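You operate a simulated robot arm through the tools that you are given. There is no shell and no other tool.

Carry out the task below with a simulated robot arm. There is one attempt and no reset: what you move stays moved.

Task
Wipe the smeared meter window and check that it reads 0 %.
Fine: rub with the white block and put it back; lamp on to read, off after. Set down upright: white block. What is to be rubbed or washed off counts as gone when no trace of it is left.

The check looks at the end state, three seconds after you hand in, the way a careful person would. Anything else that was tipped, shoved, dropped, spilled or broken makes it a failure.

Robot
A 6-joint arm with a two-finger gripper, fixed in place. Base frame: the origin is on the floor under the middle of its stand, x ahead of it, y to its left, z up. Readings come in mm, degrees, newtons and seconds.
It reaches about 940 mm from its shoulder. Its first joint turns from -166.0 to 166.0 degrees. Payload 2.54 kg.
The tool frame sits at the grasp point between the pads (the TCP): z along the fingers, y along the line on which they close. The tips reach 30 mm beyond it. The gripper opens to 116 mm; its body begins 95 mm behind the TCP.
Orientation is that of the tool frame in the base frame, as a unit quaternion [x, y, z, w]. With the fingers straight down and closing along the base's y, the tool's x points along the base's -x, its y along +y and its z along -z.

Tools
- The arm moves only by the tool send_rows. Its argument "commands" is a list of rows, each a list of 3 entries, a list of its own where there are three numbers: the shift along the tool's x, y, z in units of 250 mm (1.0 is 250 mm), then the turn, a rotation vector about the tool's x, y, z in units of 120 degrees (1.0 is 120 degrees), then the opening in per cent of the stroke, from 0 (shut) to 100 (fully open). In form: [[[dx, dy, dz], [ax, ay, az], gripper], ...]. A call has 1 to 20 rows; each row is the pose to reach, as a shift and turn from the pose commanded when the call began, along the tool's axes at that moment. A call with a number of a shift or a turn outside -1 to 1 is refused whole. Rows are played at 5 a second. More than 50 mm and 8.6 degrees between two rows, or a gripper value outside its range, and nothing of the call is played. Where a pose cannot be reached the arm comes as near as it can. A force on the tool above 40 N (or 10 N above the force at the start of the call, whichever is more), or a blocked arm, ends the call early, and 0.2 s more pass. Each finger travels about 72 mm/s and halts on what it meets, pressing with about 21 N; the grip force reading is that of the motor and also rises with nothing between the fingers. The clock runs only during rows and for 0.2 s after the last one: add rows that repeat a pose to give the fingers time. It gives the time, the measured TCP pose, the force on the tool (base axes), the opening and the grip force at its end, in the units of the frame above (readings bear some noise), with the torque about the TCP (base axes, N m) and any sound that the robot's microphone picked up.
- Cameras (640 x 400 px; columns grow to the right, rows downward): "scene" is fixed at [388.4, 516.2, 1507]; the picture's right is [-0.98, -0.20, 0.00], its down [-0.19, 0.97, -0.14] and it looks along [0.03, -0.13, -0.99] (base axes); focal length 214 px, centre (320, 200). "wrist" rides on the gripper at [69, -15, -122] in the tool frame; the picture's right is [0.21, 0.98, 0.00], its down [-0.83, 0.18, -0.53] and it looks along [-0.52, 0.11, 0.85] (tool axes); focal length 251 px, centre (320, 200). There is no depth. A picture from a camera that has moved, and an enlarged one, comes with that camera's place and axes in the base frame and with its lens. The place of the scene camera against the robot may be out by one fixed shift of up to 25 mm in any direction.
- capture(camera): a new picture of that camera. The clock stands still meanwhile.
- zoom(camera, box): a new picture of the part [left, top, right, bottom] of that camera's present view, enlarged. The clock stands still meanwhile.
- finish_job(): hands the job in; it is judged then, once.

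Nothing tells you positions but the pictures and the camera data. Unless the task says otherwise, let go and move clear before handing in.

The tools are called after ">>>" as a command line: name --argument value ..., lists and objects as JSON in quotes. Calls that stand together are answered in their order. send_rows: Moves the arm, as the interface text tells. Its arguments: {"type":"object","properties":{"commands":{"type":"array","items":{"type":"array"}}},"required":["commands"]} The other tools are called the same way: capture (camera) takes a picture; zoom (camera, box) takes an enlarged picture of a part of a camera's view; finish_job () hands the job in.

At the start:

```text
t: 0.0
position: [420.5, 275.8, 1176.7]
ee_rot: [0.0, 1.0, 0.001, 0.0]
contact_force: [-0.5, -0.9, -0.5]
wrist_torque: [-0.02, 0.02, 0.01]
opening: 116.0
finger_force: 0.1
```

scene: 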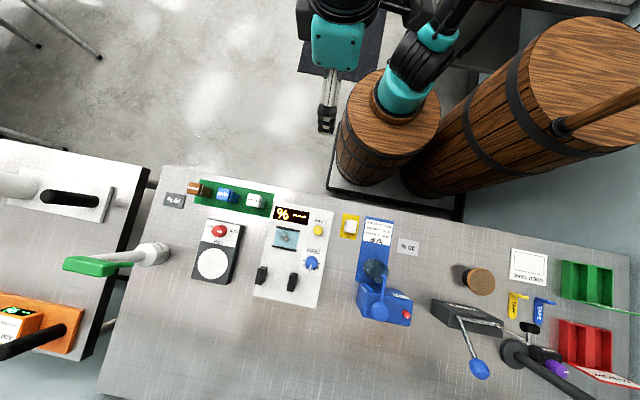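
wrist: 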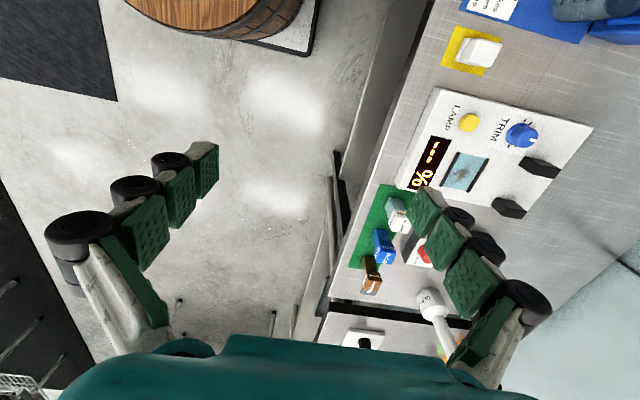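

I see a bench with a panel carrying a display, a smeared window, a yellow LAMP button, and a white block on a yellow pad to one side. I'll look closer before moving.

>>> zoom --camera "scene" --box '[240, 190, 440, 330]'

>>> zoom --camera "scene" --box '[150, 165, 350, 310]'

>>> zoom --camera "wrist" --box '[380, 0, 640, 240]'

>>> zoom --camera "scene" --box '[400, 220, 640, 400]'

```text
2.86 times, centred on (340, 260) of scene
camera zoom: at [388.4, 516.2, 1507.0], right [-0.98, -0.2, 0.0], down [-0.19, 0.97, -0.14], along [0.03, -0.13, -0.99], focal length 613 px, centre (263, 29)
```

zoom: 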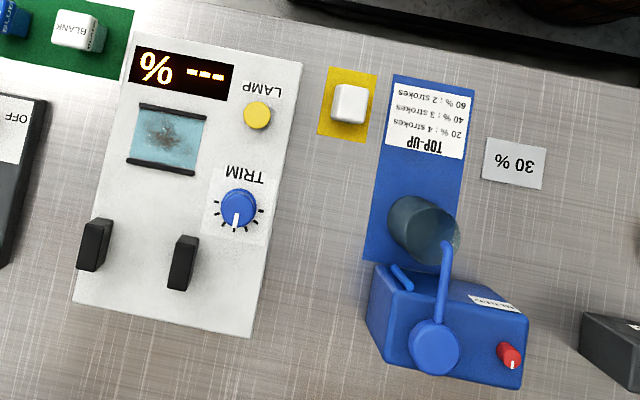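

```text
2.76 times, centred on (250, 238) of scene
camera zoom: at [388.4, 516.2, 1507.0], right [-0.98, -0.2, 0.0], down [-0.19, 0.97, -0.14], along [0.03, -0.13, -0.99], focal length 592 px, centre (513, 97)
```

zoom: 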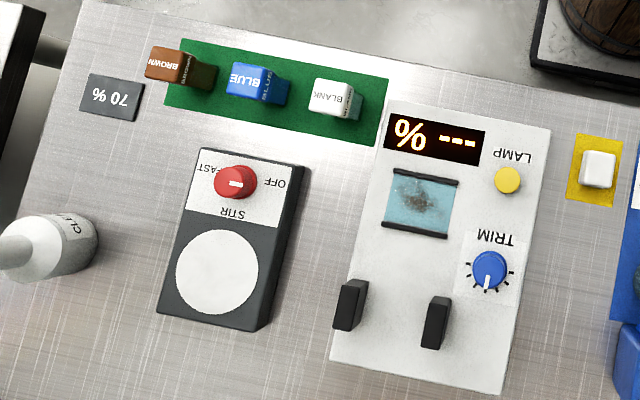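

```text
1.67 times, centred on (510, 120) of wrist
camera zoom: at [351.7, 261.0, 1300.4], right [-0.21, 0.98, 0.0], down [0.83, 0.18, 0.53], along [0.52, 0.12, -0.85], focal length 419 px, centre (3, 333)
```

zoom: 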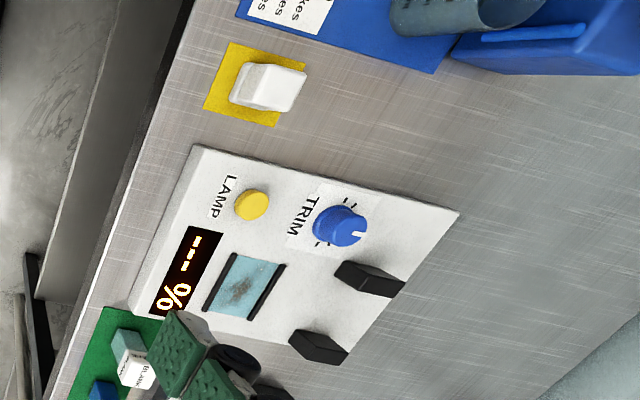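

```text
2.22 times, centred on (520, 310) of scene
camera zoom: at [388.4, 516.2, 1507.0], right [-0.98, -0.2, 0.0], down [-0.19, 0.97, -0.14], along [0.03, -0.13, -0.99], focal length 477 px, centre (-124, -44)
```

zoom: 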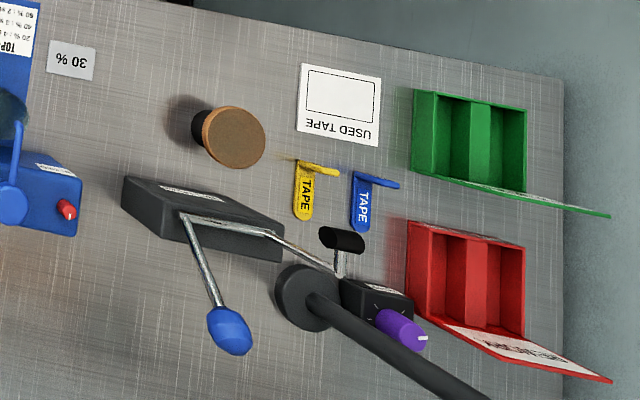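

The bench lies on the +y side at roughly z ≈ 890, with the lamp button near (405, 520) and the white block near (309, 491). I'll move the wrist camera nearer, still well above everything, to measure positions.

>>> send_rows --commands '[[[0.064, 0.131, 0.06], [0, 0, 0], 100], [[0.128, 0.262, 0.12], [0, 0, 0], 100], [[0.193, 0.394, 0.18], [0, 0, 0], 100], [[0.258, 0.525, 0.24], [0, 0, 0], 100], [[0.322, 0.657, 0.307], [0, 0, 0], 100], [[0.322, 0.657, 0.307], [0, 0, 0], 100]]'

>>> capture --camera "wrist"

>>> capture --camera "scene"

```text
t: 1.4
position: [339.3, 440.5, 1099.9]
ee_rot: [0.0, 1.0, 0.0, 0.0]
contact_force: [-0.3, -0.1, -0.3]
wrist_torque: [0.02, 0.02, -0.02]
opening: 115.7
finger_force: 0.0
```

```text
taken
camera wrist: at [270.9, 424.8, 1222.8], right [-0.21, 0.98, 0.0], down [0.83, 0.18, 0.53], along [0.52, 0.12, -0.85], focal length 251 px, centre (320, 200)
```

wrist: 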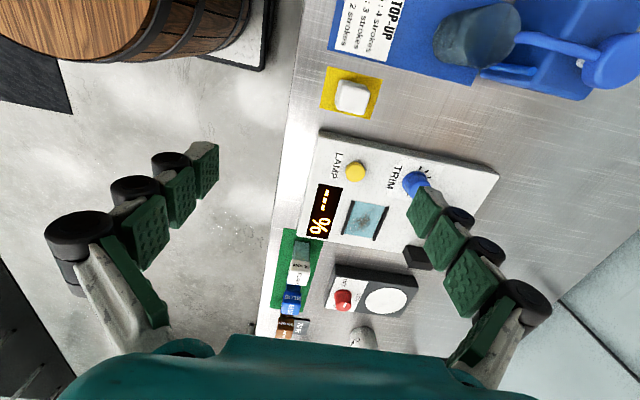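

```text
taken
```

scene: 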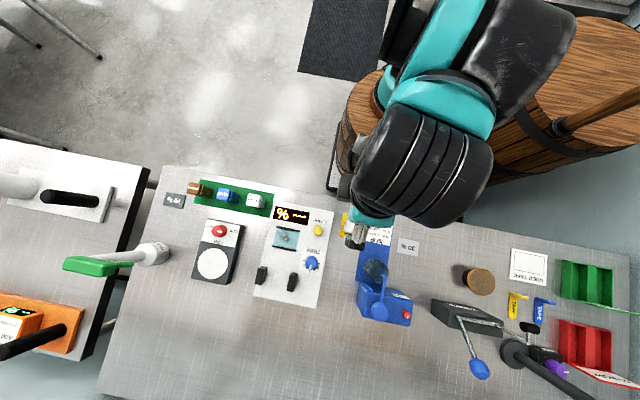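

>>> zoom --camera "wrist" --box '[280, 60, 440, 160]'

>>> zoom --camera "wrist" --box '[280, 140, 440, 240]'

>>> zoom --camera "scene" --box '[250, 200, 330, 260]'

```text
4.00 times, centred on (360, 110) of wrist
camera zoom: at [270.9, 424.8, 1222.8], right [-0.21, 0.98, 0.0], down [0.83, 0.18, 0.53], along [0.52, 0.12, -0.85], focal length 1006 px, centre (160, 560)
```

zoom: 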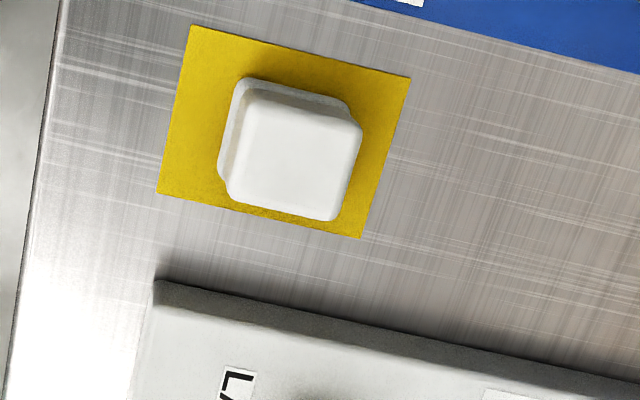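

```text
4.00 times, centred on (360, 190) of wrist
camera zoom: at [270.9, 424.8, 1222.8], right [-0.21, 0.98, 0.0], down [0.83, 0.18, 0.53], along [0.52, 0.12, -0.85], focal length 1006 px, centre (160, 240)
```

zoom: 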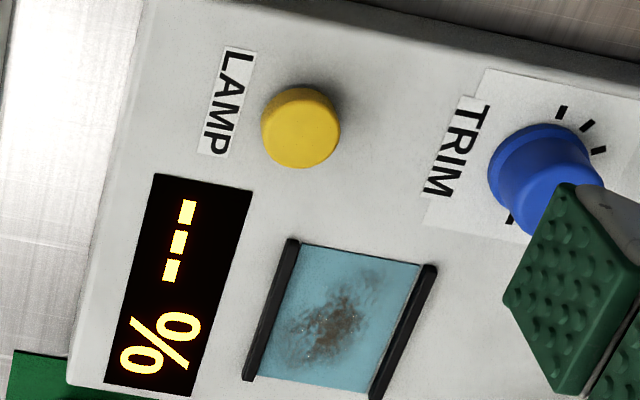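

```text
6.67 times, centred on (290, 230) of scene
camera zoom: at [388.4, 516.2, 1507.0], right [-0.98, -0.2, 0.0], down [-0.19, 0.97, -0.14], along [0.03, -0.13, -0.99], focal length 1430 px, centre (520, 0)
```

zoom: 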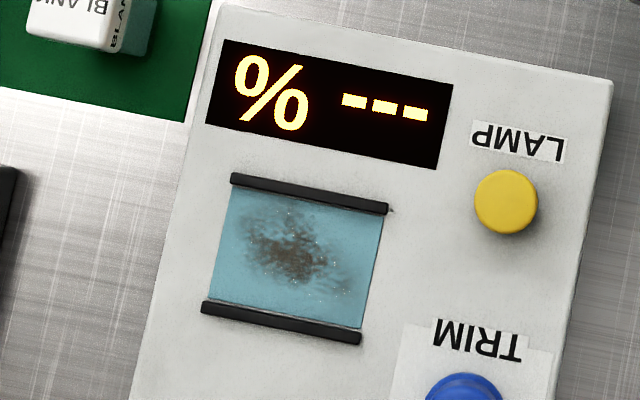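

The block is a small white eraser on a yellow pad at about (314, 471). The window sits between two low black rails at about (484, 543), with the LAMP button at about (405, 503). Next I'll take a lower, more oblique view to measure heights.

>>> send_rows --commands '[[[0.1, 0.02, 0.09], [0, 0, 0], 100], [[0.2, 0.043, 0.18], [0, 0, 0], 100], [[0.3, 0.065, 0.27], [0, 0, 0], 100], [[0.396, 0.086, 0.36], [0, 0, 0], 100], [[0.396, 0.086, 0.36], [0, 0, 0], 100]]'

>>> capture --camera "wrist"

>>> zoom --camera "wrist" --box '[240, 140, 400, 240]'

>>> zoom --camera "wrist" --box '[260, 220, 420, 320]'

```text
t: 2.6
position: [241.3, 463.1, 1008.3]
ee_rot: [0.0, 1.0, 0.001, 0.0]
contact_force: [-0.3, -0.7, 0.2]
wrist_torque: [0.01, 0.02, -0.02]
opening: 116.0
finger_force: 0.1
```

```text
taken
camera wrist: at [172.0, 447.3, 1131.3], right [-0.21, 0.98, 0.0], down [0.83, 0.18, 0.53], along [0.52, 0.12, -0.85], focal length 251 px, centre (320, 200)
```

wrist: 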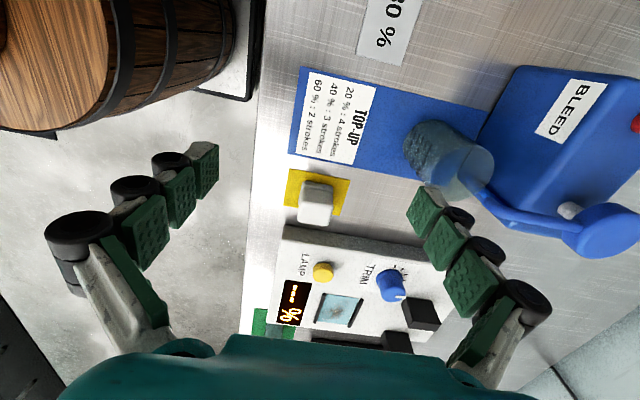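

```text
4.00 times, centred on (320, 190) of wrist
camera zoom: at [172.0, 447.3, 1131.3], right [-0.21, 0.98, 0.0], down [0.83, 0.18, 0.53], along [0.52, 0.12, -0.85], focal length 1006 px, centre (320, 240)
```

zoom: 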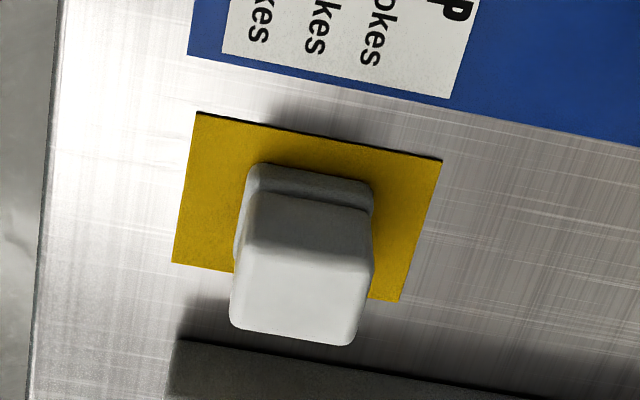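

```text
4.00 times, centred on (340, 270) of wrist
camera zoom: at [172.0, 447.3, 1131.3], right [-0.21, 0.98, 0.0], down [0.83, 0.18, 0.53], along [0.52, 0.12, -0.85], focal length 1006 px, centre (240, -80)
```

zoom: 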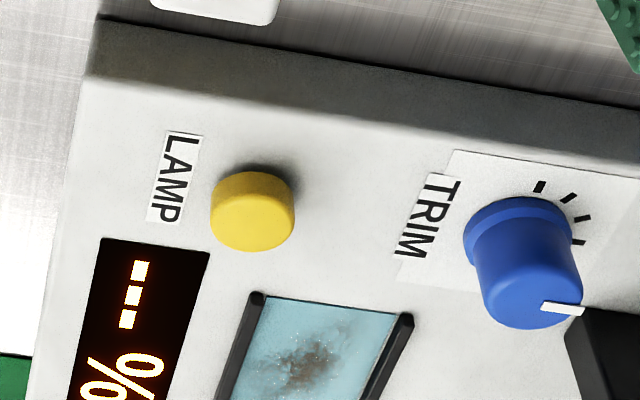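

Block top is about (317, 475, 923), the bench is at z ≈ 880, the panel top at z ≈ 908 and the lamp button top at about (402, 501, 925). Everything on the bench is yawed about 3°. I'll hover over the block with a matching yaw and check alignment.

>>> send_rows --commands '[[[-0.1, 0.017, 0.03], [0, 0, -0.008], 100], [[-0.2, 0.034, 0.06], [0, 0, -0.016], 100], [[-0.306, 0.051, 0.098], [0, 0, -0.0225], 100], [[-0.306, 0.051, 0.098], [0, 0, -0.0225], 100], [[-0.306, 0.051, 0.098], [0, 0, -0.0225], 100]]'

>>> capture --camera "wrist"

>>> capture --camera "scene"

```text
t: 3.8
position: [318.4, 475.2, 985.1]
ee_rot: [-0.023, 1.0, 0.001, 0.0]
contact_force: [0.5, -0.3, 0.1]
wrist_torque: [-0.03, 0.01, 0.03]
opening: 115.8
finger_force: 0.1
```

```text
taken
camera wrist: at [249.9, 456.3, 1107.7], right [-0.26, 0.97, 0.0], down [0.82, 0.22, 0.53], along [0.52, 0.14, -0.85], focal length 251 px, centre (320, 200)
```

wrist: 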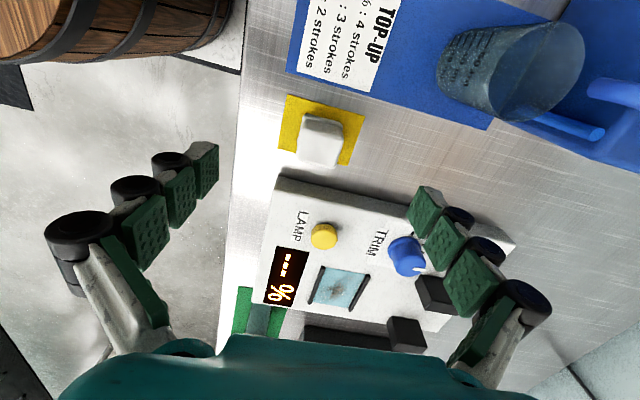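

```text
taken
```

scene: 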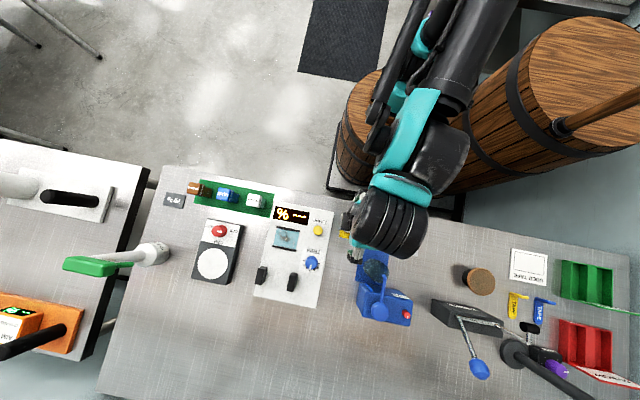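

The projected block position matches the picture. I'll narrow the fingers, descend around the block so the tips stay about 13 mm above the bench, and check before gripping.

>>> send_rows --commands '[[[0, 0, 0], [0, 0, 0], 80], [[0, 0, 0.05], [0, 0, 0], 60], [[0, 0, 0.1], [0, 0, 0], 55], [[0, 0, 0.15], [0, 0, 0], 55], [[0, 0, 0.2], [0, 0, 0], 55], [[0, 0, 0.244], [0, 0, 0], 55], [[0, 0, 0.244], [0, 0, 0], 55]]'

>>> capture --camera "wrist"

```text
t: 5.4
position: [318.7, 475.4, 926.3]
ee_rot: [-0.024, 1.0, 0.001, 0.0]
contact_force: [0.7, -0.3, -1.0]
wrist_torque: [0.0, -0.01, 0.01]
opening: 63.7
finger_force: 0.1
```

```text
taken
camera wrist: at [249.9, 456.9, 1048.6], right [-0.26, 0.97, 0.0], down [0.82, 0.22, 0.53], along [0.52, 0.14, -0.85], focal length 251 px, centre (320, 200)
```

wrist: 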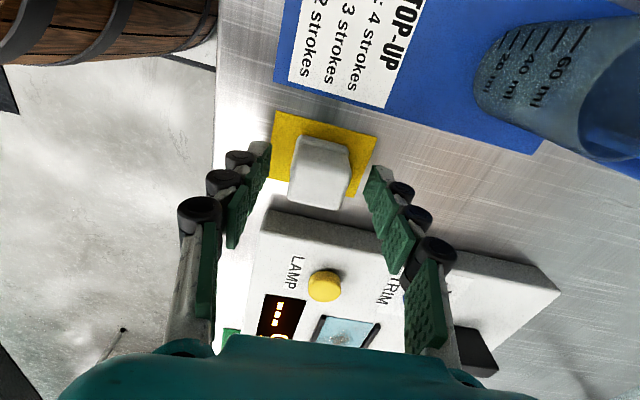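

>>> zoom --camera "wrist" --box '[220, 90, 420, 230]'

```text
2.86 times, centred on (320, 160) of wrist
camera zoom: at [249.9, 456.9, 1048.6], right [-0.26, 0.97, 0.0], down [0.82, 0.22, 0.53], along [0.52, 0.14, -0.85], focal length 718 px, centre (320, 314)
```

zoom: 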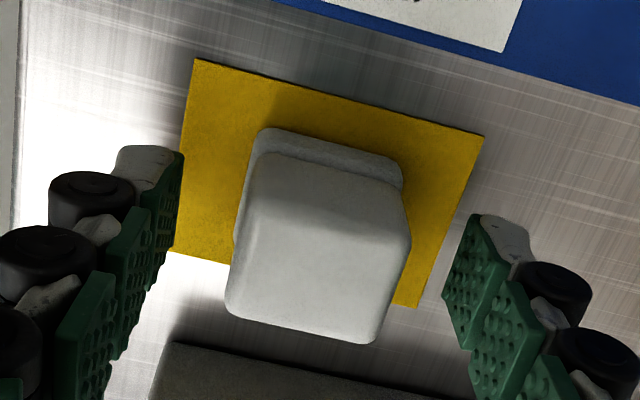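

The block is centred between the fingers. Now I'll close and check the grip.

>>> send_rows --commands '[[[0, 0, 0], [0, 0, 0], 40], [[0, 0, 0], [0, 0, 0], 25], [[0, 0, 0], [0, 0, 0], 15], [[0, 0, 0], [0, 0, 0], 10], [[0, 0, 0], [0, 0, 0], 10]]'

>>> zoom --camera "wrist" --box '[220, 90, 420, 230]'

```text
t: 6.6
position: [318.8, 475.5, 925.5]
ee_rot: [-0.023, 1.0, 0.001, 0.0]
contact_force: [0.6, 0.2, 0.4]
wrist_torque: [0.04, -0.01, 0.01]
opening: 34.9
finger_force: 20.5
```

```text
2.86 times, centred on (320, 160) of wrist
camera zoom: at [249.9, 456.9, 1048.7], right [-0.26, 0.97, 0.0], down [0.82, 0.22, 0.53], along [0.52, 0.14, -0.85], focal length 718 px, centre (320, 314)
```

zoom: 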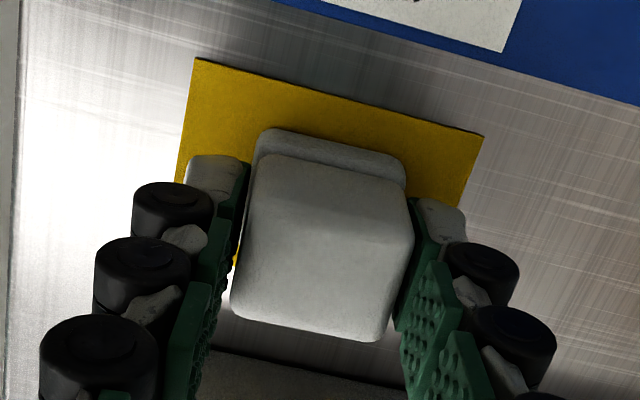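

The grip is firm (34.9 mm, 20.5 N). I'll lift the block, carry it over the window, and look again.

>>> send_rows --commands '[[[0, 0, -0.1], [0, 0, 0], 10], [[0, 0, -0.2], [0, 0, 0], 10], [[0, 0, -0.3], [0, 0, 0], 10], [[-0.14, 0.05, -0.3], [0, 0, 0], 10], [[-0.28, 0.1, -0.3], [0, 0, 0], 10], [[-0.42, 0.15, -0.3], [0, 0, 0], 10], [[-0.56, 0.2, -0.3], [0, 0, 0], 10], [[-0.68, 0.234, -0.3], [0, 0, 0], 10], [[-0.68, 0.234, -0.3], [0, 0, 0], 10], [[-0.68, 0.234, -0.3], [0, 0, 0], 10]]'

>>> capture --camera "wrist"

>>> zoom --camera "scene" --box '[220, 180, 400, 300]'

```text
t: 8.8
position: [484.4, 541.8, 996.5]
ee_rot: [-0.024, 1.0, 0.001, 0.001]
contact_force: [0.1, -1.0, -0.6]
wrist_torque: [0.01, -0.03, -0.01]
opening: 34.6
finger_force: 20.8
```

```text
taken
camera wrist: at [415.9, 522.8, 1120.9], right [-0.26, 0.97, 0.0], down [0.82, 0.22, 0.53], along [0.52, 0.14, -0.85], focal length 251 px, centre (320, 200)
```

wrist: 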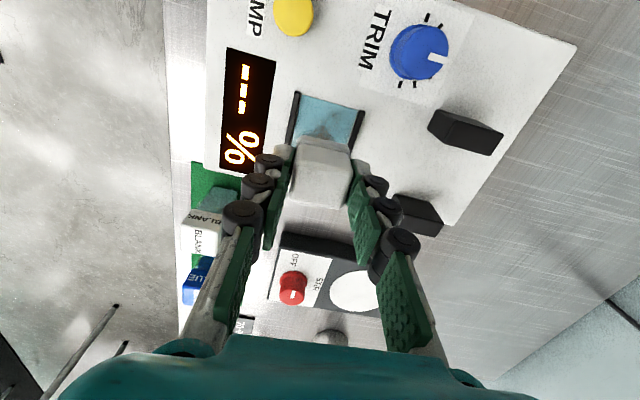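

```text
3.33 times, centred on (310, 240) of scene
camera zoom: at [388.4, 516.2, 1507.0], right [-0.98, -0.2, 0.0], down [-0.19, 0.97, -0.14], along [0.03, -0.13, -0.99], focal length 715 px, centre (353, 67)
```

zoom: 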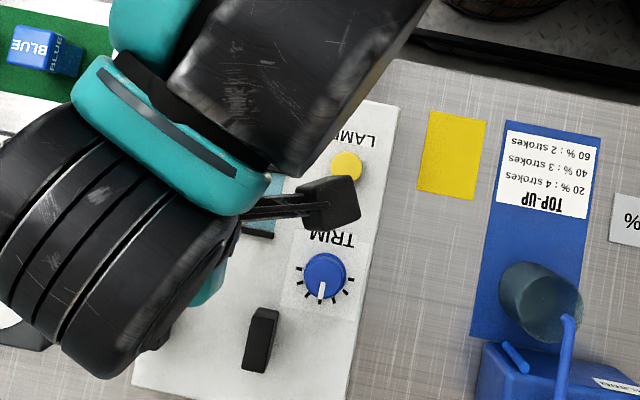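

>>> zoom --camera "wrist" --box '[220, 70, 420, 210]'

```text
2.86 times, centred on (320, 140) of wrist
camera zoom: at [415.9, 522.8, 1120.9], right [-0.26, 0.97, 0.0], down [0.82, 0.22, 0.53], along [0.52, 0.14, -0.85], focal length 718 px, centre (320, 371)
```

zoom: 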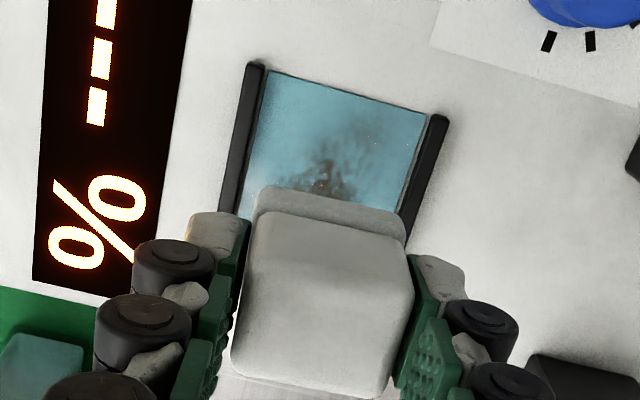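

Rails are at y ≈ 515 and 569, x 452–518, so the block (35 mm wide) fits between them and the fingertips stay above them. I'll descend in small steps until I feel contact.

>>> send_rows --commands '[[[0, 0, 0.05], [0, 0, 0], 10], [[0, 0, 0.1], [0, 0, 0], 10], [[0, 0, 0.14], [0, 0, 0], 10], [[0, 0, 0.14], [0, 0, 0], 10]]'

>>> zoom --camera "wrist" --box '[220, 70, 420, 210]'

```text
t: 9.8
position: [485.3, 541.3, 965.4]
ee_rot: [-0.023, 1.0, 0.001, 0.001]
contact_force: [0.0, 0.0, -1.3]
wrist_torque: [0.02, -0.01, 0.0]
opening: 34.9
finger_force: 21.1
```

```text
2.86 times, centred on (320, 140) of wrist
camera zoom: at [417.2, 522.4, 1087.6], right [-0.26, 0.97, 0.0], down [0.82, 0.22, 0.53], along [0.52, 0.14, -0.85], focal length 718 px, centre (320, 371)
```

zoom: 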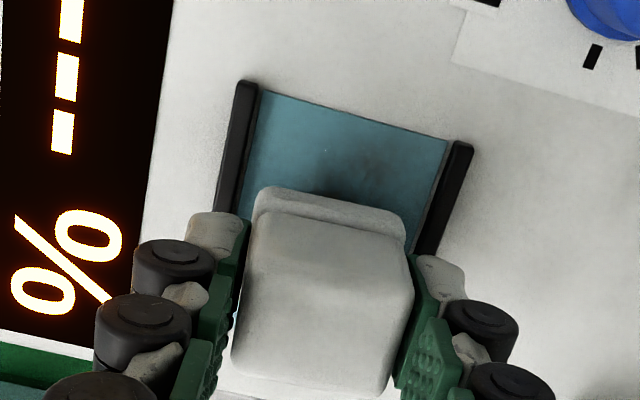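

>>> send_rows --commands '[[[0, 0, 0.008], [0, 0, 0], 10], [[0, 0, 0.016], [0, 0, 0], 10], [[0, 0, 0.02], [0, 0, 0], 10], [[0, 0, 0.02], [0, 0, 0], 10]]'

```text
t: 10.8
position: [484.0, 542.3, 959.9]
ee_rot: [-0.024, 1.0, 0.001, 0.0]
contact_force: [-0.6, 0.5, 0.2]
wrist_torque: [0.01, -0.01, 0.06]
opening: 34.3
finger_force: 21.1
```

>>> send_rows --commands '[[[0, 0, 0.006], [0, 0, 0], 10], [[0, 0, 0.012], [0, 0, 0], 10], [[0, 0, 0.012], [0, 0, 0], 10]]'

```text
t: 11.6
position: [485.8, 540.9, 956.8]
ee_rot: [-0.023, 1.0, 0.001, 0.0]
contact_force: [0.1, 1.0, 0.2]
wrist_torque: [0.0, 0.0, -0.02]
opening: 34.5
finger_force: 21.3
```

>>> send_rows --commands '[[[0, 0, 0.004], [0, 0, 0], 10], [[0, 0, 0.008], [0, 0, 0], 10], [[0, 0, 0.008], [0, 0, 0], 10]]'

```text
t: 12.4
position: [485.5, 542.5, 957.1]
ee_rot: [-0.024, 1.0, 0.0, -0.001]
contact_force: [3.6, 4.7, 20.9]
wrist_torque: [0.18, -0.18, -0.01]
opening: 34.8
finger_force: 21.1
```

Contact occurs at TCP z ≈ 956, currently with about 21 N. I'll ease off slightly and then start rubbing.

>>> send_rows --commands '[[[0, 0, -0.004], [0, 0, 0], 10], [[0, 0, -0.004], [0, 0, 0], 10]]'

>>> zoom --camera "wrist" --box '[220, 70, 420, 210]'

```text
t: 13.0
position: [484.8, 540.5, 956.7]
ee_rot: [-0.023, 1.0, 0.001, -0.001]
contact_force: [-0.6, 1.5, 9.3]
wrist_torque: [0.03, -0.02, -0.02]
opening: 35.0
finger_force: 21.2
```

```text
2.86 times, centred on (320, 140) of wrist
camera zoom: at [416.8, 522.7, 1079.3], right [-0.26, 0.97, 0.0], down [0.82, 0.22, 0.53], along [0.52, 0.14, -0.85], focal length 718 px, centre (320, 371)
```

zoom: 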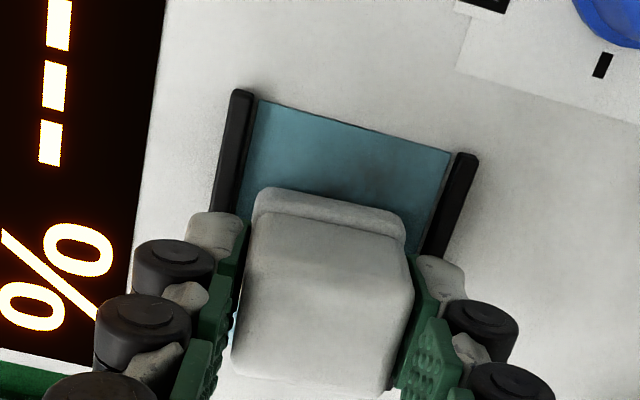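

About 9 N of pressure now. First I'll do an x stroke along the centre line and check the forces.

>>> send_rows --commands '[[[-0.04, 0.004, 0], [0, 0, 0], 10], [[-0.08, 0.006, 0], [0, 0, 0], 10], [[-0.04, 0.006, 0], [0, 0, 0], 10], [[0, 0.006, 0], [0, 0, 0], 10], [[0.04, 0.006, 0], [0, 0, 0], 10], [[0.08, 0.006, 0], [0, 0, 0], 10], [[0.08, 0.006, 0], [0, 0, 0], 10]]'

>>> capture --camera "wrist"

>>> zoom --camera "wrist" --box '[220, 100, 420, 240]'

```text
t: 14.6
position: [466.3, 542.0, 958.0]
ee_rot: [-0.024, 1.0, 0.0, 0.0]
contact_force: [-1.0, 0.1, 0.7]
wrist_torque: [0.02, -0.01, 0.01]
opening: 34.7
finger_force: 21.3
```

```text
taken
camera wrist: at [396.8, 523.2, 1079.4], right [-0.26, 0.97, 0.0], down [0.82, 0.22, 0.53], along [0.52, 0.14, -0.85], focal length 251 px, centre (320, 200)
```

wrist: 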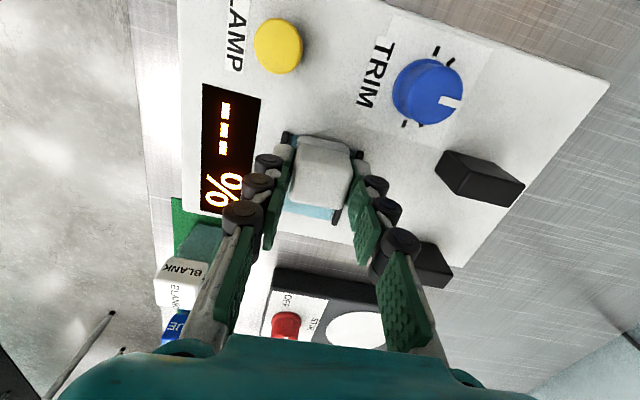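

```text
2.86 times, centred on (320, 170) of wrist
camera zoom: at [396.8, 523.2, 1079.4], right [-0.26, 0.97, 0.0], down [0.82, 0.22, 0.53], along [0.52, 0.14, -0.85], focal length 718 px, centre (320, 286)
```

zoom: 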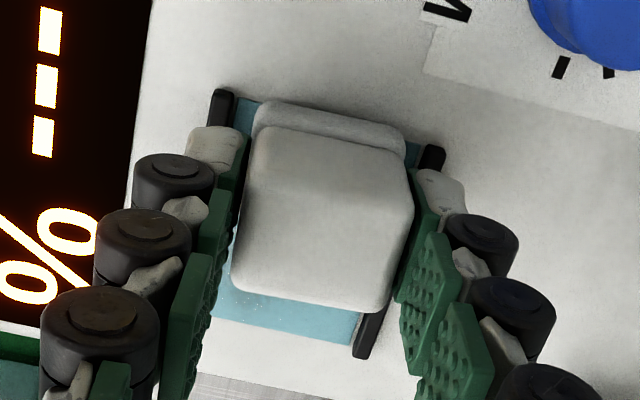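

>>> send_rows --commands '[[[0, 0, 0.004], [0, 0, 0], 10], [[0, 0, 0.004], [0, 0, 0], 10]]'

```text
t: 15.2
position: [464.9, 542.0, 956.7]
ee_rot: [-0.024, 1.0, 0.001, 0.0]
contact_force: [2.0, 4.0, 20.4]
wrist_torque: [0.1, -0.08, -0.01]
opening: 34.7
finger_force: 21.3
```

>>> send_rows --commands '[[[-0.04, 0, -0.002], [0, 0, 0], 10], [[-0.08, 0, -0.002], [0, 0, 0], 10], [[-0.12, 0, -0.002], [0, 0, 0], 10], [[-0.16, 0, -0.002], [0, 0, 0], 10], [[-0.16, 0.014, -0.002], [0, 0, 0], 10], [[-0.12, 0.014, -0.002], [0, 0, 0], 10], [[-0.08, 0.014, -0.002], [0, 0, 0], 10], [[-0.04, 0.014, -0.002], [0, 0, 0], 10], [[0, 0.014, -0.002], [0, 0, 0], 10], [[0, 0, -0.002], [0, 0, 0], 10], [[0, -0.016, -0.002], [0, 0, 0], 10], [[-0.04, -0.016, -0.002], [0, 0, 0], 10], [[-0.08, -0.016, -0.002], [0, 0, 0], 10], [[-0.12, -0.016, -0.002], [0, 0, 0], 10], [[-0.16, -0.016, -0.002], [0, 0, 0], 10], [[-0.16, -0.016, -0.002], [0, 0, 0], 10]]'

>>> capture --camera "wrist"

>>> zoom --camera "wrist" --box '[220, 60, 420, 200]'

```text
t: 18.6
position: [504.5, 538.9, 956.8]
ee_rot: [-0.023, 1.0, 0.0, 0.0]
contact_force: [-3.2, -1.7, 5.7]
wrist_torque: [-0.02, 0.1, 0.0]
opening: 34.6
finger_force: 20.8
```

```text
taken
camera wrist: at [436.9, 520.7, 1078.9], right [-0.26, 0.97, 0.0], down [0.82, 0.22, 0.53], along [0.52, 0.14, -0.85], focal length 251 px, centre (320, 200)
```

wrist: 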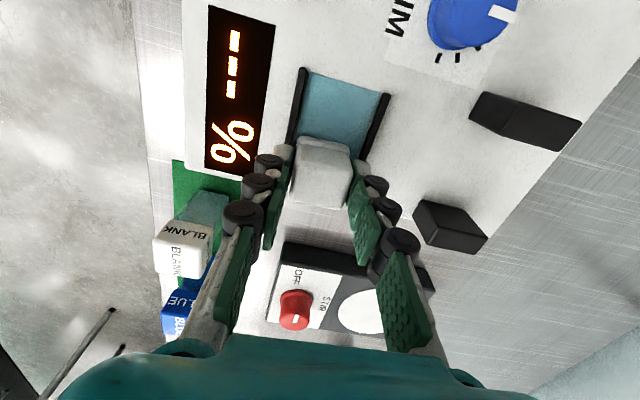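

```text
2.86 times, centred on (320, 130) of wrist
camera zoom: at [436.9, 520.7, 1078.9], right [-0.26, 0.97, 0.0], down [0.82, 0.22, 0.53], along [0.52, 0.14, -0.85], focal length 718 px, centre (320, 400)
```

zoom: 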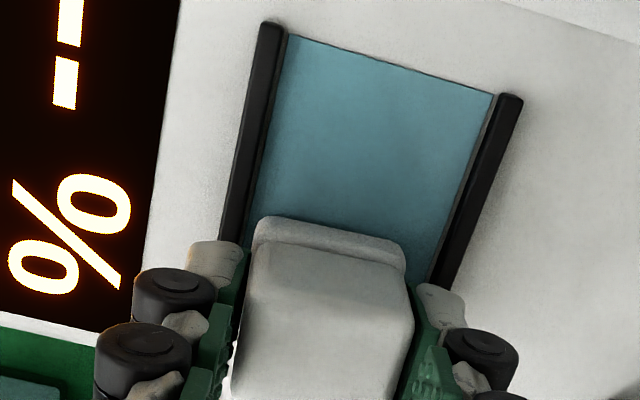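

The window looks nearly clean. I'll make another full round over all three lanes, reaching a little past the ends, so no trace remains.

>>> send_rows --commands '[[[0.05, 0, 0.001], [0, 0, 0], 10], [[0.1, 0, 0.001], [0, 0, 0], 10], [[0.14, 0, 0.001], [0, 0, 0], 10], [[0.18, 0, 0.001], [0, 0, 0], 10], [[0.18, 0.016, 0.001], [0, 0, 0], 10], [[0.18, 0.032, 0.001], [0, 0, 0], 10], [[0.14, 0.032, 0.001], [0, 0, 0], 10], [[0.1, 0.032, 0.001], [0, 0, 0], 10], [[0.05, 0.032, 0.001], [0, 0, 0], 10], [[0, 0.032, 0.001], [0, 0, 0], 10], [[-0.02, 0.032, 0.001], [0, 0, 0], 10], [[-0.02, 0.016, 0.001], [0, 0, 0], 10], [[0.03, 0.016, 0.001], [0, 0, 0], 10], [[0.08, 0.016, 0.001], [0, 0, 0], 10], [[0.13, 0.016, 0.001], [0, 0, 0], 10], [[0.18, 0.016, 0.001], [0, 0, 0], 10], [[0.18, 0.016, 0.001], [0, 0, 0], 10]]'

>>> zoom --camera "wrist" --box '[220, 100, 420, 240]'

```text
t: 22.2
position: [460.0, 541.4, 956.2]
ee_rot: [-0.023, 1.0, 0.001, 0.0]
contact_force: [-0.7, -0.6, -0.7]
wrist_torque: [0.02, 0.02, 0.03]
opening: 34.7
finger_force: 20.8
```

```text
2.86 times, centred on (320, 170) of wrist
camera zoom: at [391.5, 522.4, 1079.6], right [-0.26, 0.97, 0.0], down [0.82, 0.22, 0.53], along [0.52, 0.14, -0.85], focal length 718 px, centre (320, 286)
```

zoom: 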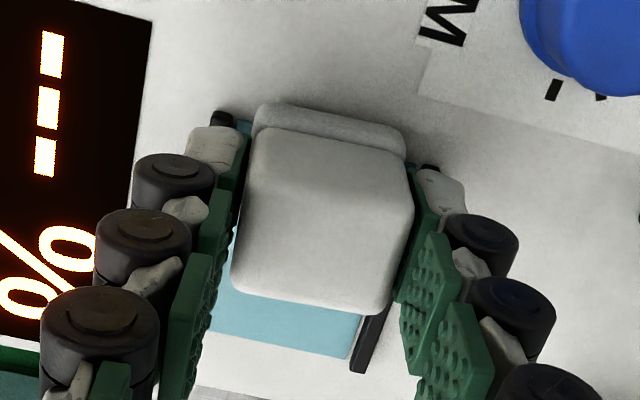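

>>> send_rows --commands '[[[0, 0, -0.12], [0, 0, 0], 10], [[-0.08, 0, -0.24], [0, 0, 0], 10], [[-0.2, 0, -0.28], [0, 0, 0], 10], [[-0.34, 0, -0.28], [0, 0, 0], 10], [[-0.4, 0, -0.28], [0, 0, 0], 10], [[-0.4, 0, -0.28], [0, 0, 0], 10]]'

>>> capture --camera "wrist"

>>> zoom --camera "wrist" --box '[240, 0, 400, 110]'

```text
t: 23.6
position: [561.0, 546.4, 1028.0]
ee_rot: [-0.023, 1.0, 0.001, 0.0]
contact_force: [0.5, 0.2, -1.2]
wrist_torque: [-0.01, -0.01, -0.03]
opening: 34.7
finger_force: 20.7
```

```text
taken
camera wrist: at [492.5, 527.0, 1150.6], right [-0.26, 0.97, 0.0], down [0.82, 0.22, 0.53], along [0.52, 0.14, -0.85], focal length 251 px, centre (320, 200)
```

wrist: 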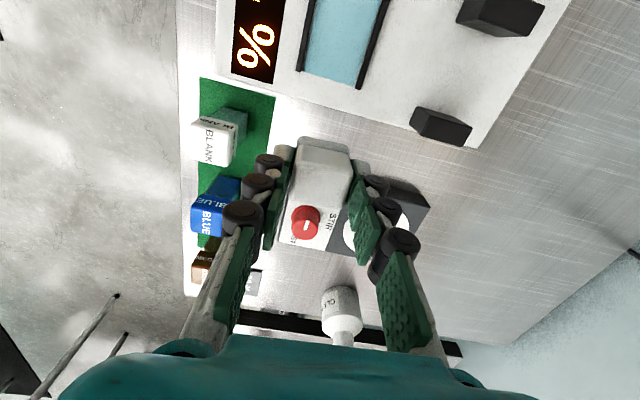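

```text
3.64 times, centred on (320, 55) of wrist
camera zoom: at [492.5, 527.0, 1150.6], right [-0.26, 0.97, 0.0], down [0.82, 0.22, 0.53], along [0.52, 0.14, -0.85], focal length 914 px, centre (320, 727)
```

zoom: 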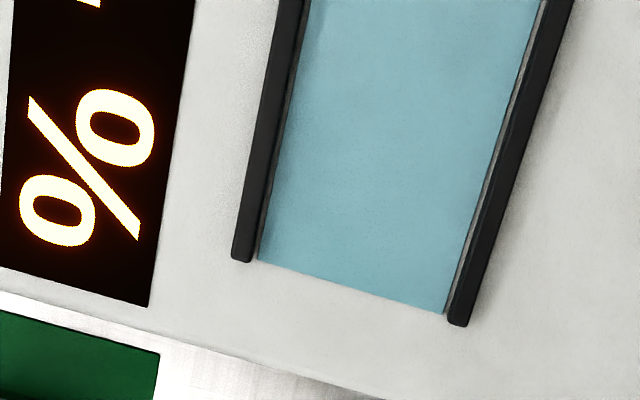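

The lower two thirds of the window look clean. I'll shift back a little to see the rest of it.

>>> send_rows --commands '[[[0.06, 0, -0.1], [0, 0, 0], 10], [[0.12, 0, -0.2], [0, 0, 0], 10], [[0.14, 0, -0.24], [0, 0, 0], 10], [[0.14, 0, -0.24], [0, 0, 0], 10]]'

>>> capture --camera "wrist"

>>> zoom --camera "wrist" --box '[270, 40, 390, 130]'

>>> zoom --camera "scene" --box '[220, 180, 380, 300]'

```text
t: 24.6
position: [525.3, 544.4, 1087.2]
ee_rot: [-0.024, 1.0, 0.001, 0.001]
contact_force: [-0.4, -0.1, -1.5]
wrist_torque: [-0.02, 0.02, 0.01]
opening: 34.8
finger_force: 21.3
```

```text
taken
camera wrist: at [456.3, 526.2, 1210.1], right [-0.26, 0.97, 0.0], down [0.82, 0.22, 0.53], along [0.52, 0.14, -0.85], focal length 251 px, centre (320, 200)
```

wrist: 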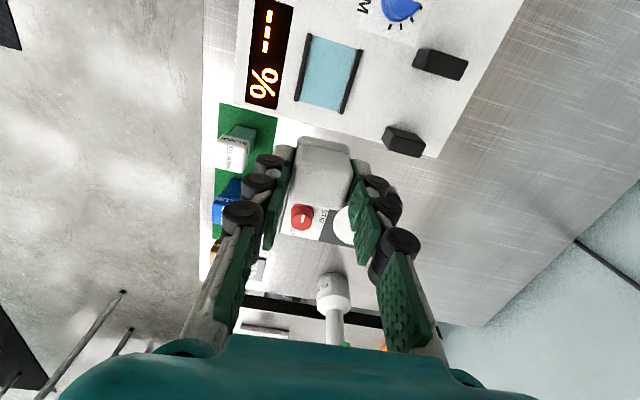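

```text
4.44 times, centred on (330, 85) of wrist
camera zoom: at [456.3, 526.2, 1210.1], right [-0.26, 0.97, 0.0], down [0.82, 0.22, 0.53], along [0.52, 0.14, -0.85], focal length 1118 px, centre (276, 711)
```

zoom: 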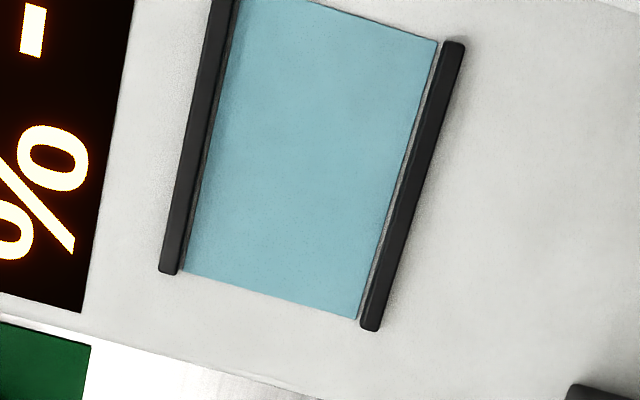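

```text
3.33 times, centred on (300, 240) of scene
camera zoom: at [388.4, 516.2, 1507.0], right [-0.98, -0.2, 0.0], down [-0.19, 0.97, -0.14], along [0.03, -0.13, -0.99], focal length 715 px, centre (387, 67)
```

zoom: 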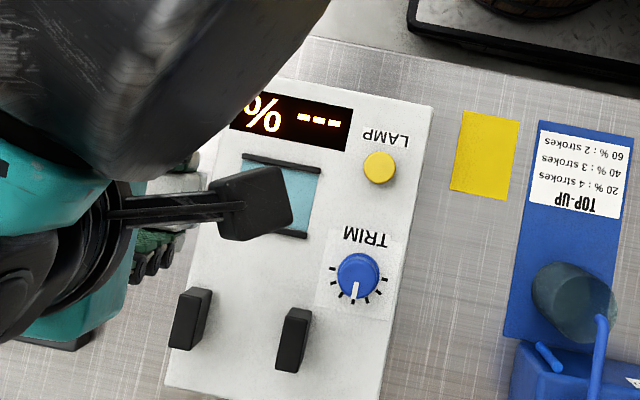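

>>> zoom --camera "wrist" --box '[285, 25, 375, 115]'

```text
4.44 times, centred on (330, 70) of wrist
camera zoom: at [456.3, 526.2, 1210.1], right [-0.26, 0.97, 0.0], down [0.82, 0.22, 0.53], along [0.52, 0.14, -0.85], focal length 1118 px, centre (276, 778)
```

zoom: 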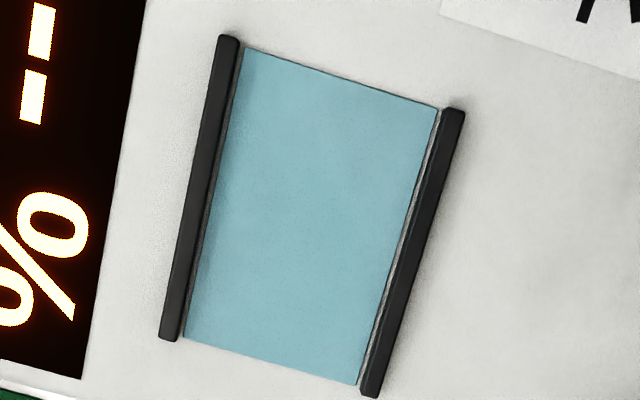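

The window is clean. I'll return the block to its yellow pad.

>>> send_rows --commands '[[[0.14, -0.04, 0.04], [0, 0, 0], 10], [[0.28, -0.08, 0.08], [0, 0, 0], 10], [[0.42, -0.12, 0.12], [0, 0, 0], 10], [[0.56, -0.16, 0.18], [0, 0, 0], 10], [[0.7, -0.2, 0.24], [0, 0, 0], 10], [[0.84, -0.24, 0.3], [0, 0, 0], 10], [[0.84, -0.24, 0.4], [0, 0, 0], 10], [[0.84, -0.24, 0.5], [0, 0, 0], 10], [[0.84, -0.24, 0.58], [0, 0, 0], 10], [[0.84, -0.24, 0.58], [0, 0, 0], 10], [[0.84, -0.24, 0.58], [0, 0, 0], 10]]'

>>> zoom --camera "wrist" --box '[220, 90, 420, 230]'

>>> zoom --camera "scene" --box '[250, 200, 330, 260]'

```text
t: 27.0
position: [319.1, 475.6, 942.0]
ee_rot: [-0.023, 1.0, 0.001, 0.0]
contact_force: [-0.1, -0.8, -1.1]
wrist_torque: [0.01, 0.04, 0.01]
opening: 34.9
finger_force: 20.3
```

```text
2.86 times, centred on (320, 160) of wrist
camera zoom: at [250.2, 456.6, 1064.7], right [-0.26, 0.97, 0.0], down [0.82, 0.22, 0.53], along [0.52, 0.14, -0.85], focal length 718 px, centre (320, 314)
```

zoom: 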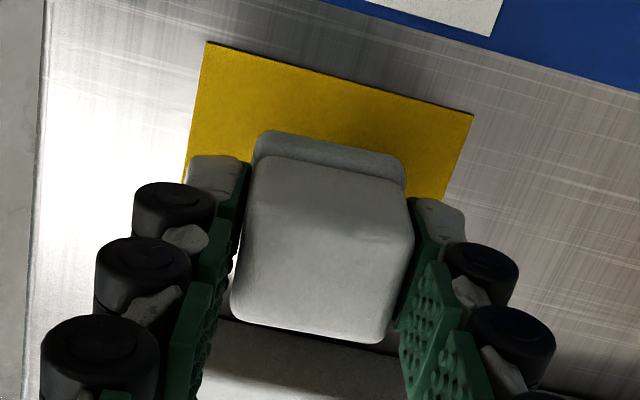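

```text
6.67 times, centred on (290, 230) of scene
camera zoom: at [388.4, 516.2, 1507.0], right [-0.98, -0.2, 0.0], down [-0.19, 0.97, -0.14], along [0.03, -0.13, -0.99], focal length 1430 px, centre (520, 0)
```

zoom: 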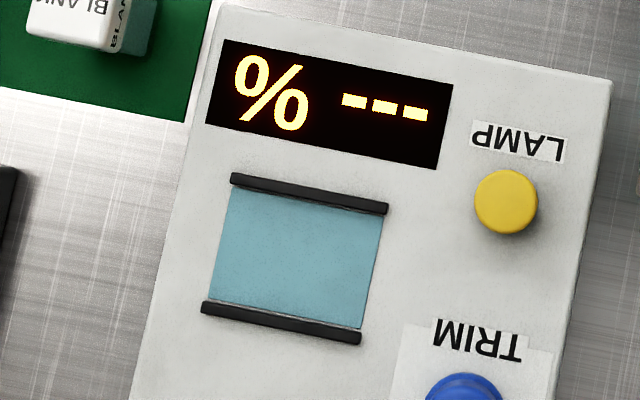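

The scene view also confirms a clean window. I'll lower the block gently to its pad.

>>> send_rows --commands '[[[0, 0, 0.02], [0, 0, 0], 10], [[0, 0, 0.04], [0, 0, 0], 10], [[0, 0, 0.05], [0, 0, 0], 10], [[0, 0, 0.05], [0, 0, 0], 10]]'

>>> send_rows --commands '[[[0, 0, 0.004], [0, 0, 0], 10], [[0, 0, 0.008], [0, 0, 0], 10], [[0, 0, 0.008], [0, 0, 0], 10]]'

```text
t: 28.0
position: [319.0, 476.1, 928.9]
ee_rot: [-0.024, 1.0, 0.001, -0.001]
contact_force: [-0.8, 0.2, -0.7]
wrist_torque: [0.02, 0.02, 0.01]
opening: 34.7
finger_force: 21.1
```

```text
t: 28.8
position: [316.3, 474.7, 925.6]
ee_rot: [-0.024, 1.0, 0.001, 0.0]
contact_force: [0.6, -0.2, -0.3]
wrist_torque: [-0.04, 0.01, 0.04]
opening: 34.8
finger_force: 21.3
```

>>> send_rows --commands '[[[0, 0, 0.004], [0, 0, 0], 10], [[0, 0, 0.004], [0, 0, 0], 10]]'

```text
t: 29.4
position: [318.0, 474.6, 925.1]
ee_rot: [-0.023, 1.0, 0.001, 0.0]
contact_force: [0.2, 0.3, 6.1]
wrist_torque: [0.02, -0.05, 0.01]
opening: 35.2
finger_force: 20.8
```

The block touches down (6 N). I'll release and lift straight up.

>>> send_rows --commands '[[[0, 0, 0], [0, 0, 0], 33], [[0, 0, 0], [0, 0, 0], 40], [[0, 0, 0], [0, 0, 0], 55], [[0, 0, 0], [0, 0, 0], 60], [[0, 0, -0.08], [0, 0, 0], 60], [[0, 0, -0.16], [0, 0, 0], 60], [[0, 0, -0.28], [0, 0, 0], 60], [[0, 0, -0.4], [0, 0, 0], 60], [[0, 0, -0.4], [0, 0, 0], 60]]'

>>> capture --camera "wrist"

>>> zoom --camera "wrist" --box '[240, 100, 400, 200]'

```text
t: 31.4
position: [318.5, 474.4, 1025.0]
ee_rot: [-0.024, 1.0, 0.001, -0.001]
contact_force: [0.1, -0.4, -0.2]
wrist_torque: [0.01, -0.03, -0.01]
opening: 69.6
finger_force: 0.1
```

```text
taken
camera wrist: at [249.2, 455.7, 1147.5], right [-0.26, 0.97, 0.0], down [0.82, 0.22, 0.53], along [0.52, 0.14, -0.85], focal length 251 px, centre (320, 200)
```

wrist: 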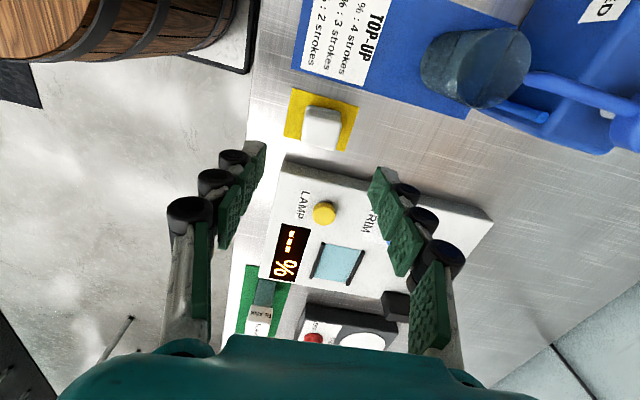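

```text
4.00 times, centred on (320, 150) of wrist
camera zoom: at [249.2, 455.7, 1147.5], right [-0.26, 0.97, 0.0], down [0.82, 0.22, 0.53], along [0.52, 0.14, -0.85], focal length 1006 px, centre (320, 400)
```

zoom: 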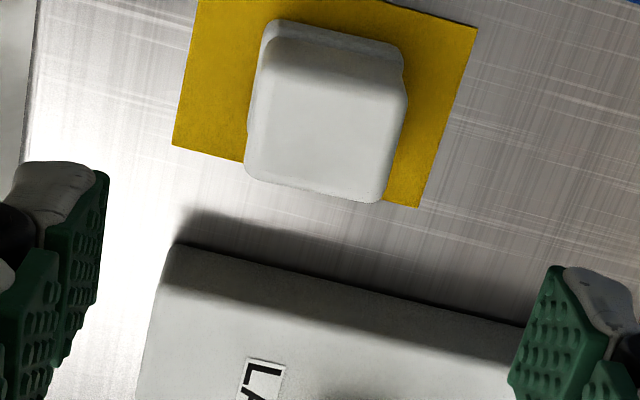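

The block is upright on its pad. Next I'll close the fingers and hover over the LAMP button.

>>> send_rows --commands '[[[-0.1, 0.03, 0], [0, 0, 0], 30], [[-0.2, 0.06, 0], [0, 0, 0], 0], [[-0.34, 0.089, 0.06], [0, 0, 0], 0], [[-0.34, 0.089, 0.14], [0, 0, 0], 0], [[-0.34, 0.089, 0.18], [0, 0, 0], 0], [[-0.34, 0.089, 0.18], [0, 0, 0], 0], [[-0.34, 0.089, 0.18], [0, 0, 0], 0]]'

>>> capture --camera "wrist"

>>> zoom --camera "wrist" --box '[240, 100, 400, 220]'

>>> capture --camera "scene"

```text
t: 33.0
position: [400.1, 503.6, 980.1]
ee_rot: [-0.023, 1.0, 0.001, 0.0]
contact_force: [-0.3, -0.2, 0.1]
wrist_torque: [0.01, 0.0, -0.03]
opening: 0.0
finger_force: 20.5
```

```text
taken
camera wrist: at [332.5, 483.3, 1103.0], right [-0.26, 0.97, 0.0], down [0.82, 0.22, 0.53], along [0.52, 0.14, -0.85], focal length 251 px, centre (320, 200)
```

wrist: 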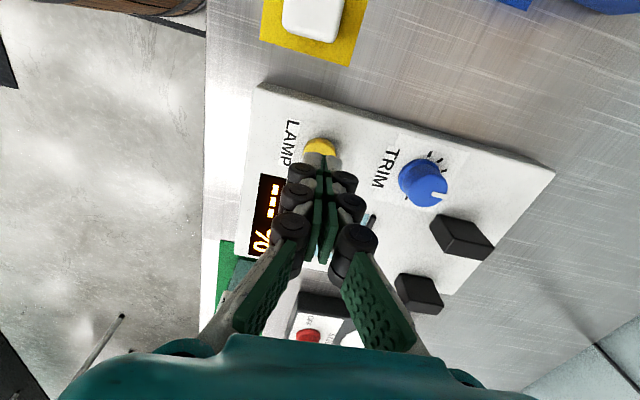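

```text
3.33 times, centred on (320, 160) of wrist
camera zoom: at [332.5, 483.3, 1103.0], right [-0.26, 0.97, 0.0], down [0.82, 0.22, 0.53], along [0.52, 0.14, -0.85], focal length 838 px, centre (320, 333)
```

zoom: 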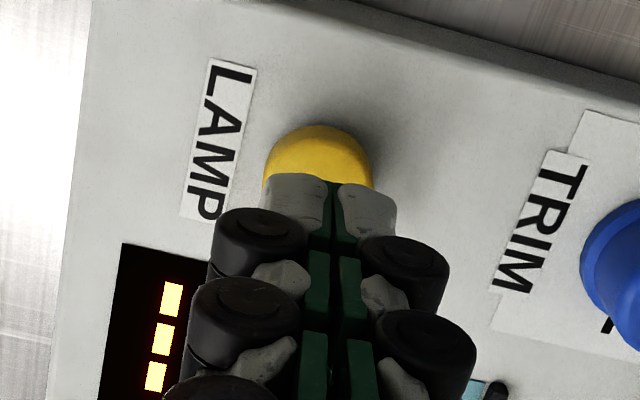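

```text
taken
```

scene: 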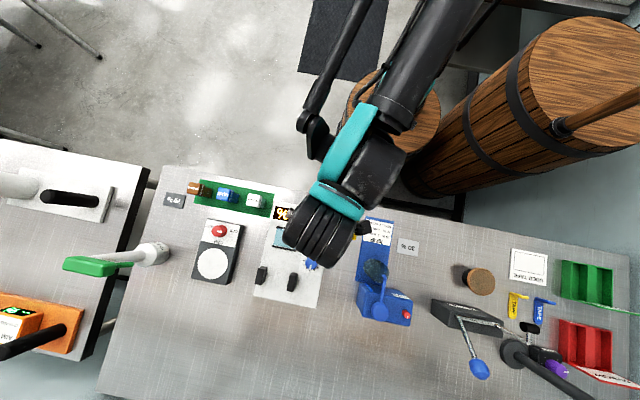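

The fingertips are over the button. I'll descend toward it carefully.

>>> send_rows --commands '[[[0, 0, 0.04], [0, 0, 0], 0], [[0, 0, 0.072], [0, 0, 0], 0], [[0, 0, 0.088], [0, 0, 0], 0], [[0, 0, 0.088], [0, 0, 0], 0]]'

>>> send_rows --commands '[[[0, 0, 0.006], [0, 0, 0], 0], [[0, 0, 0.012], [0, 0, 0], 0], [[0, 0, 0.012], [0, 0, 0], 0]]'

```text
t: 34.0
position: [400.7, 501.2, 957.7]
ee_rot: [-0.024, 1.0, 0.0, 0.0]
contact_force: [-0.7, 0.6, -0.4]
wrist_torque: [-0.02, -0.01, 0.0]
opening: 0.0
finger_force: 21.0
```

```text
t: 34.8
position: [401.3, 501.8, 954.0]
ee_rot: [-0.023, 1.0, 0.001, -0.001]
contact_force: [0.3, -1.3, 0.3]
wrist_torque: [0.01, -0.01, 0.02]
opening: 0.0
finger_force: 20.7
```

>>> zoom --camera "wrist" --box '[220, 100, 400, 260]'

>>> send_rows --commands '[[[0, 0, 0.006], [0, 0, 0], 0], [[0, 0, 0.006], [0, 0, 0], 0]]'

```text
2.50 times, centred on (310, 180) of wrist
camera zoom: at [333.3, 482.8, 1077.8], right [-0.26, 0.97, 0.0], down [0.82, 0.22, 0.53], along [0.52, 0.14, -0.85], focal length 629 px, centre (345, 250)
```

zoom: 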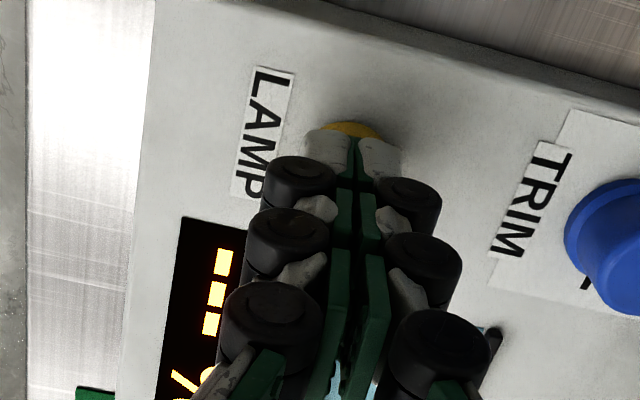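

```text
t: 35.4
position: [401.7, 501.5, 953.4]
ee_rot: [-0.023, 1.0, 0.001, 0.0]
contact_force: [-0.3, 0.0, 0.2]
wrist_torque: [0.02, -0.01, 0.0]
opening: 0.0
finger_force: 20.9
```

>>> send_rows --commands '[[[0, 0, 0.006], [0, 0, 0], 0], [[0, 0, 0.006], [0, 0, 0], 0]]'

```text
t: 36.0
position: [402.5, 500.8, 952.9]
ee_rot: [-0.023, 1.0, 0.001, 0.0]
contact_force: [-0.3, 0.2, -0.2]
wrist_torque: [-0.01, 0.0, 0.01]
opening: 0.0
finger_force: 21.1
```

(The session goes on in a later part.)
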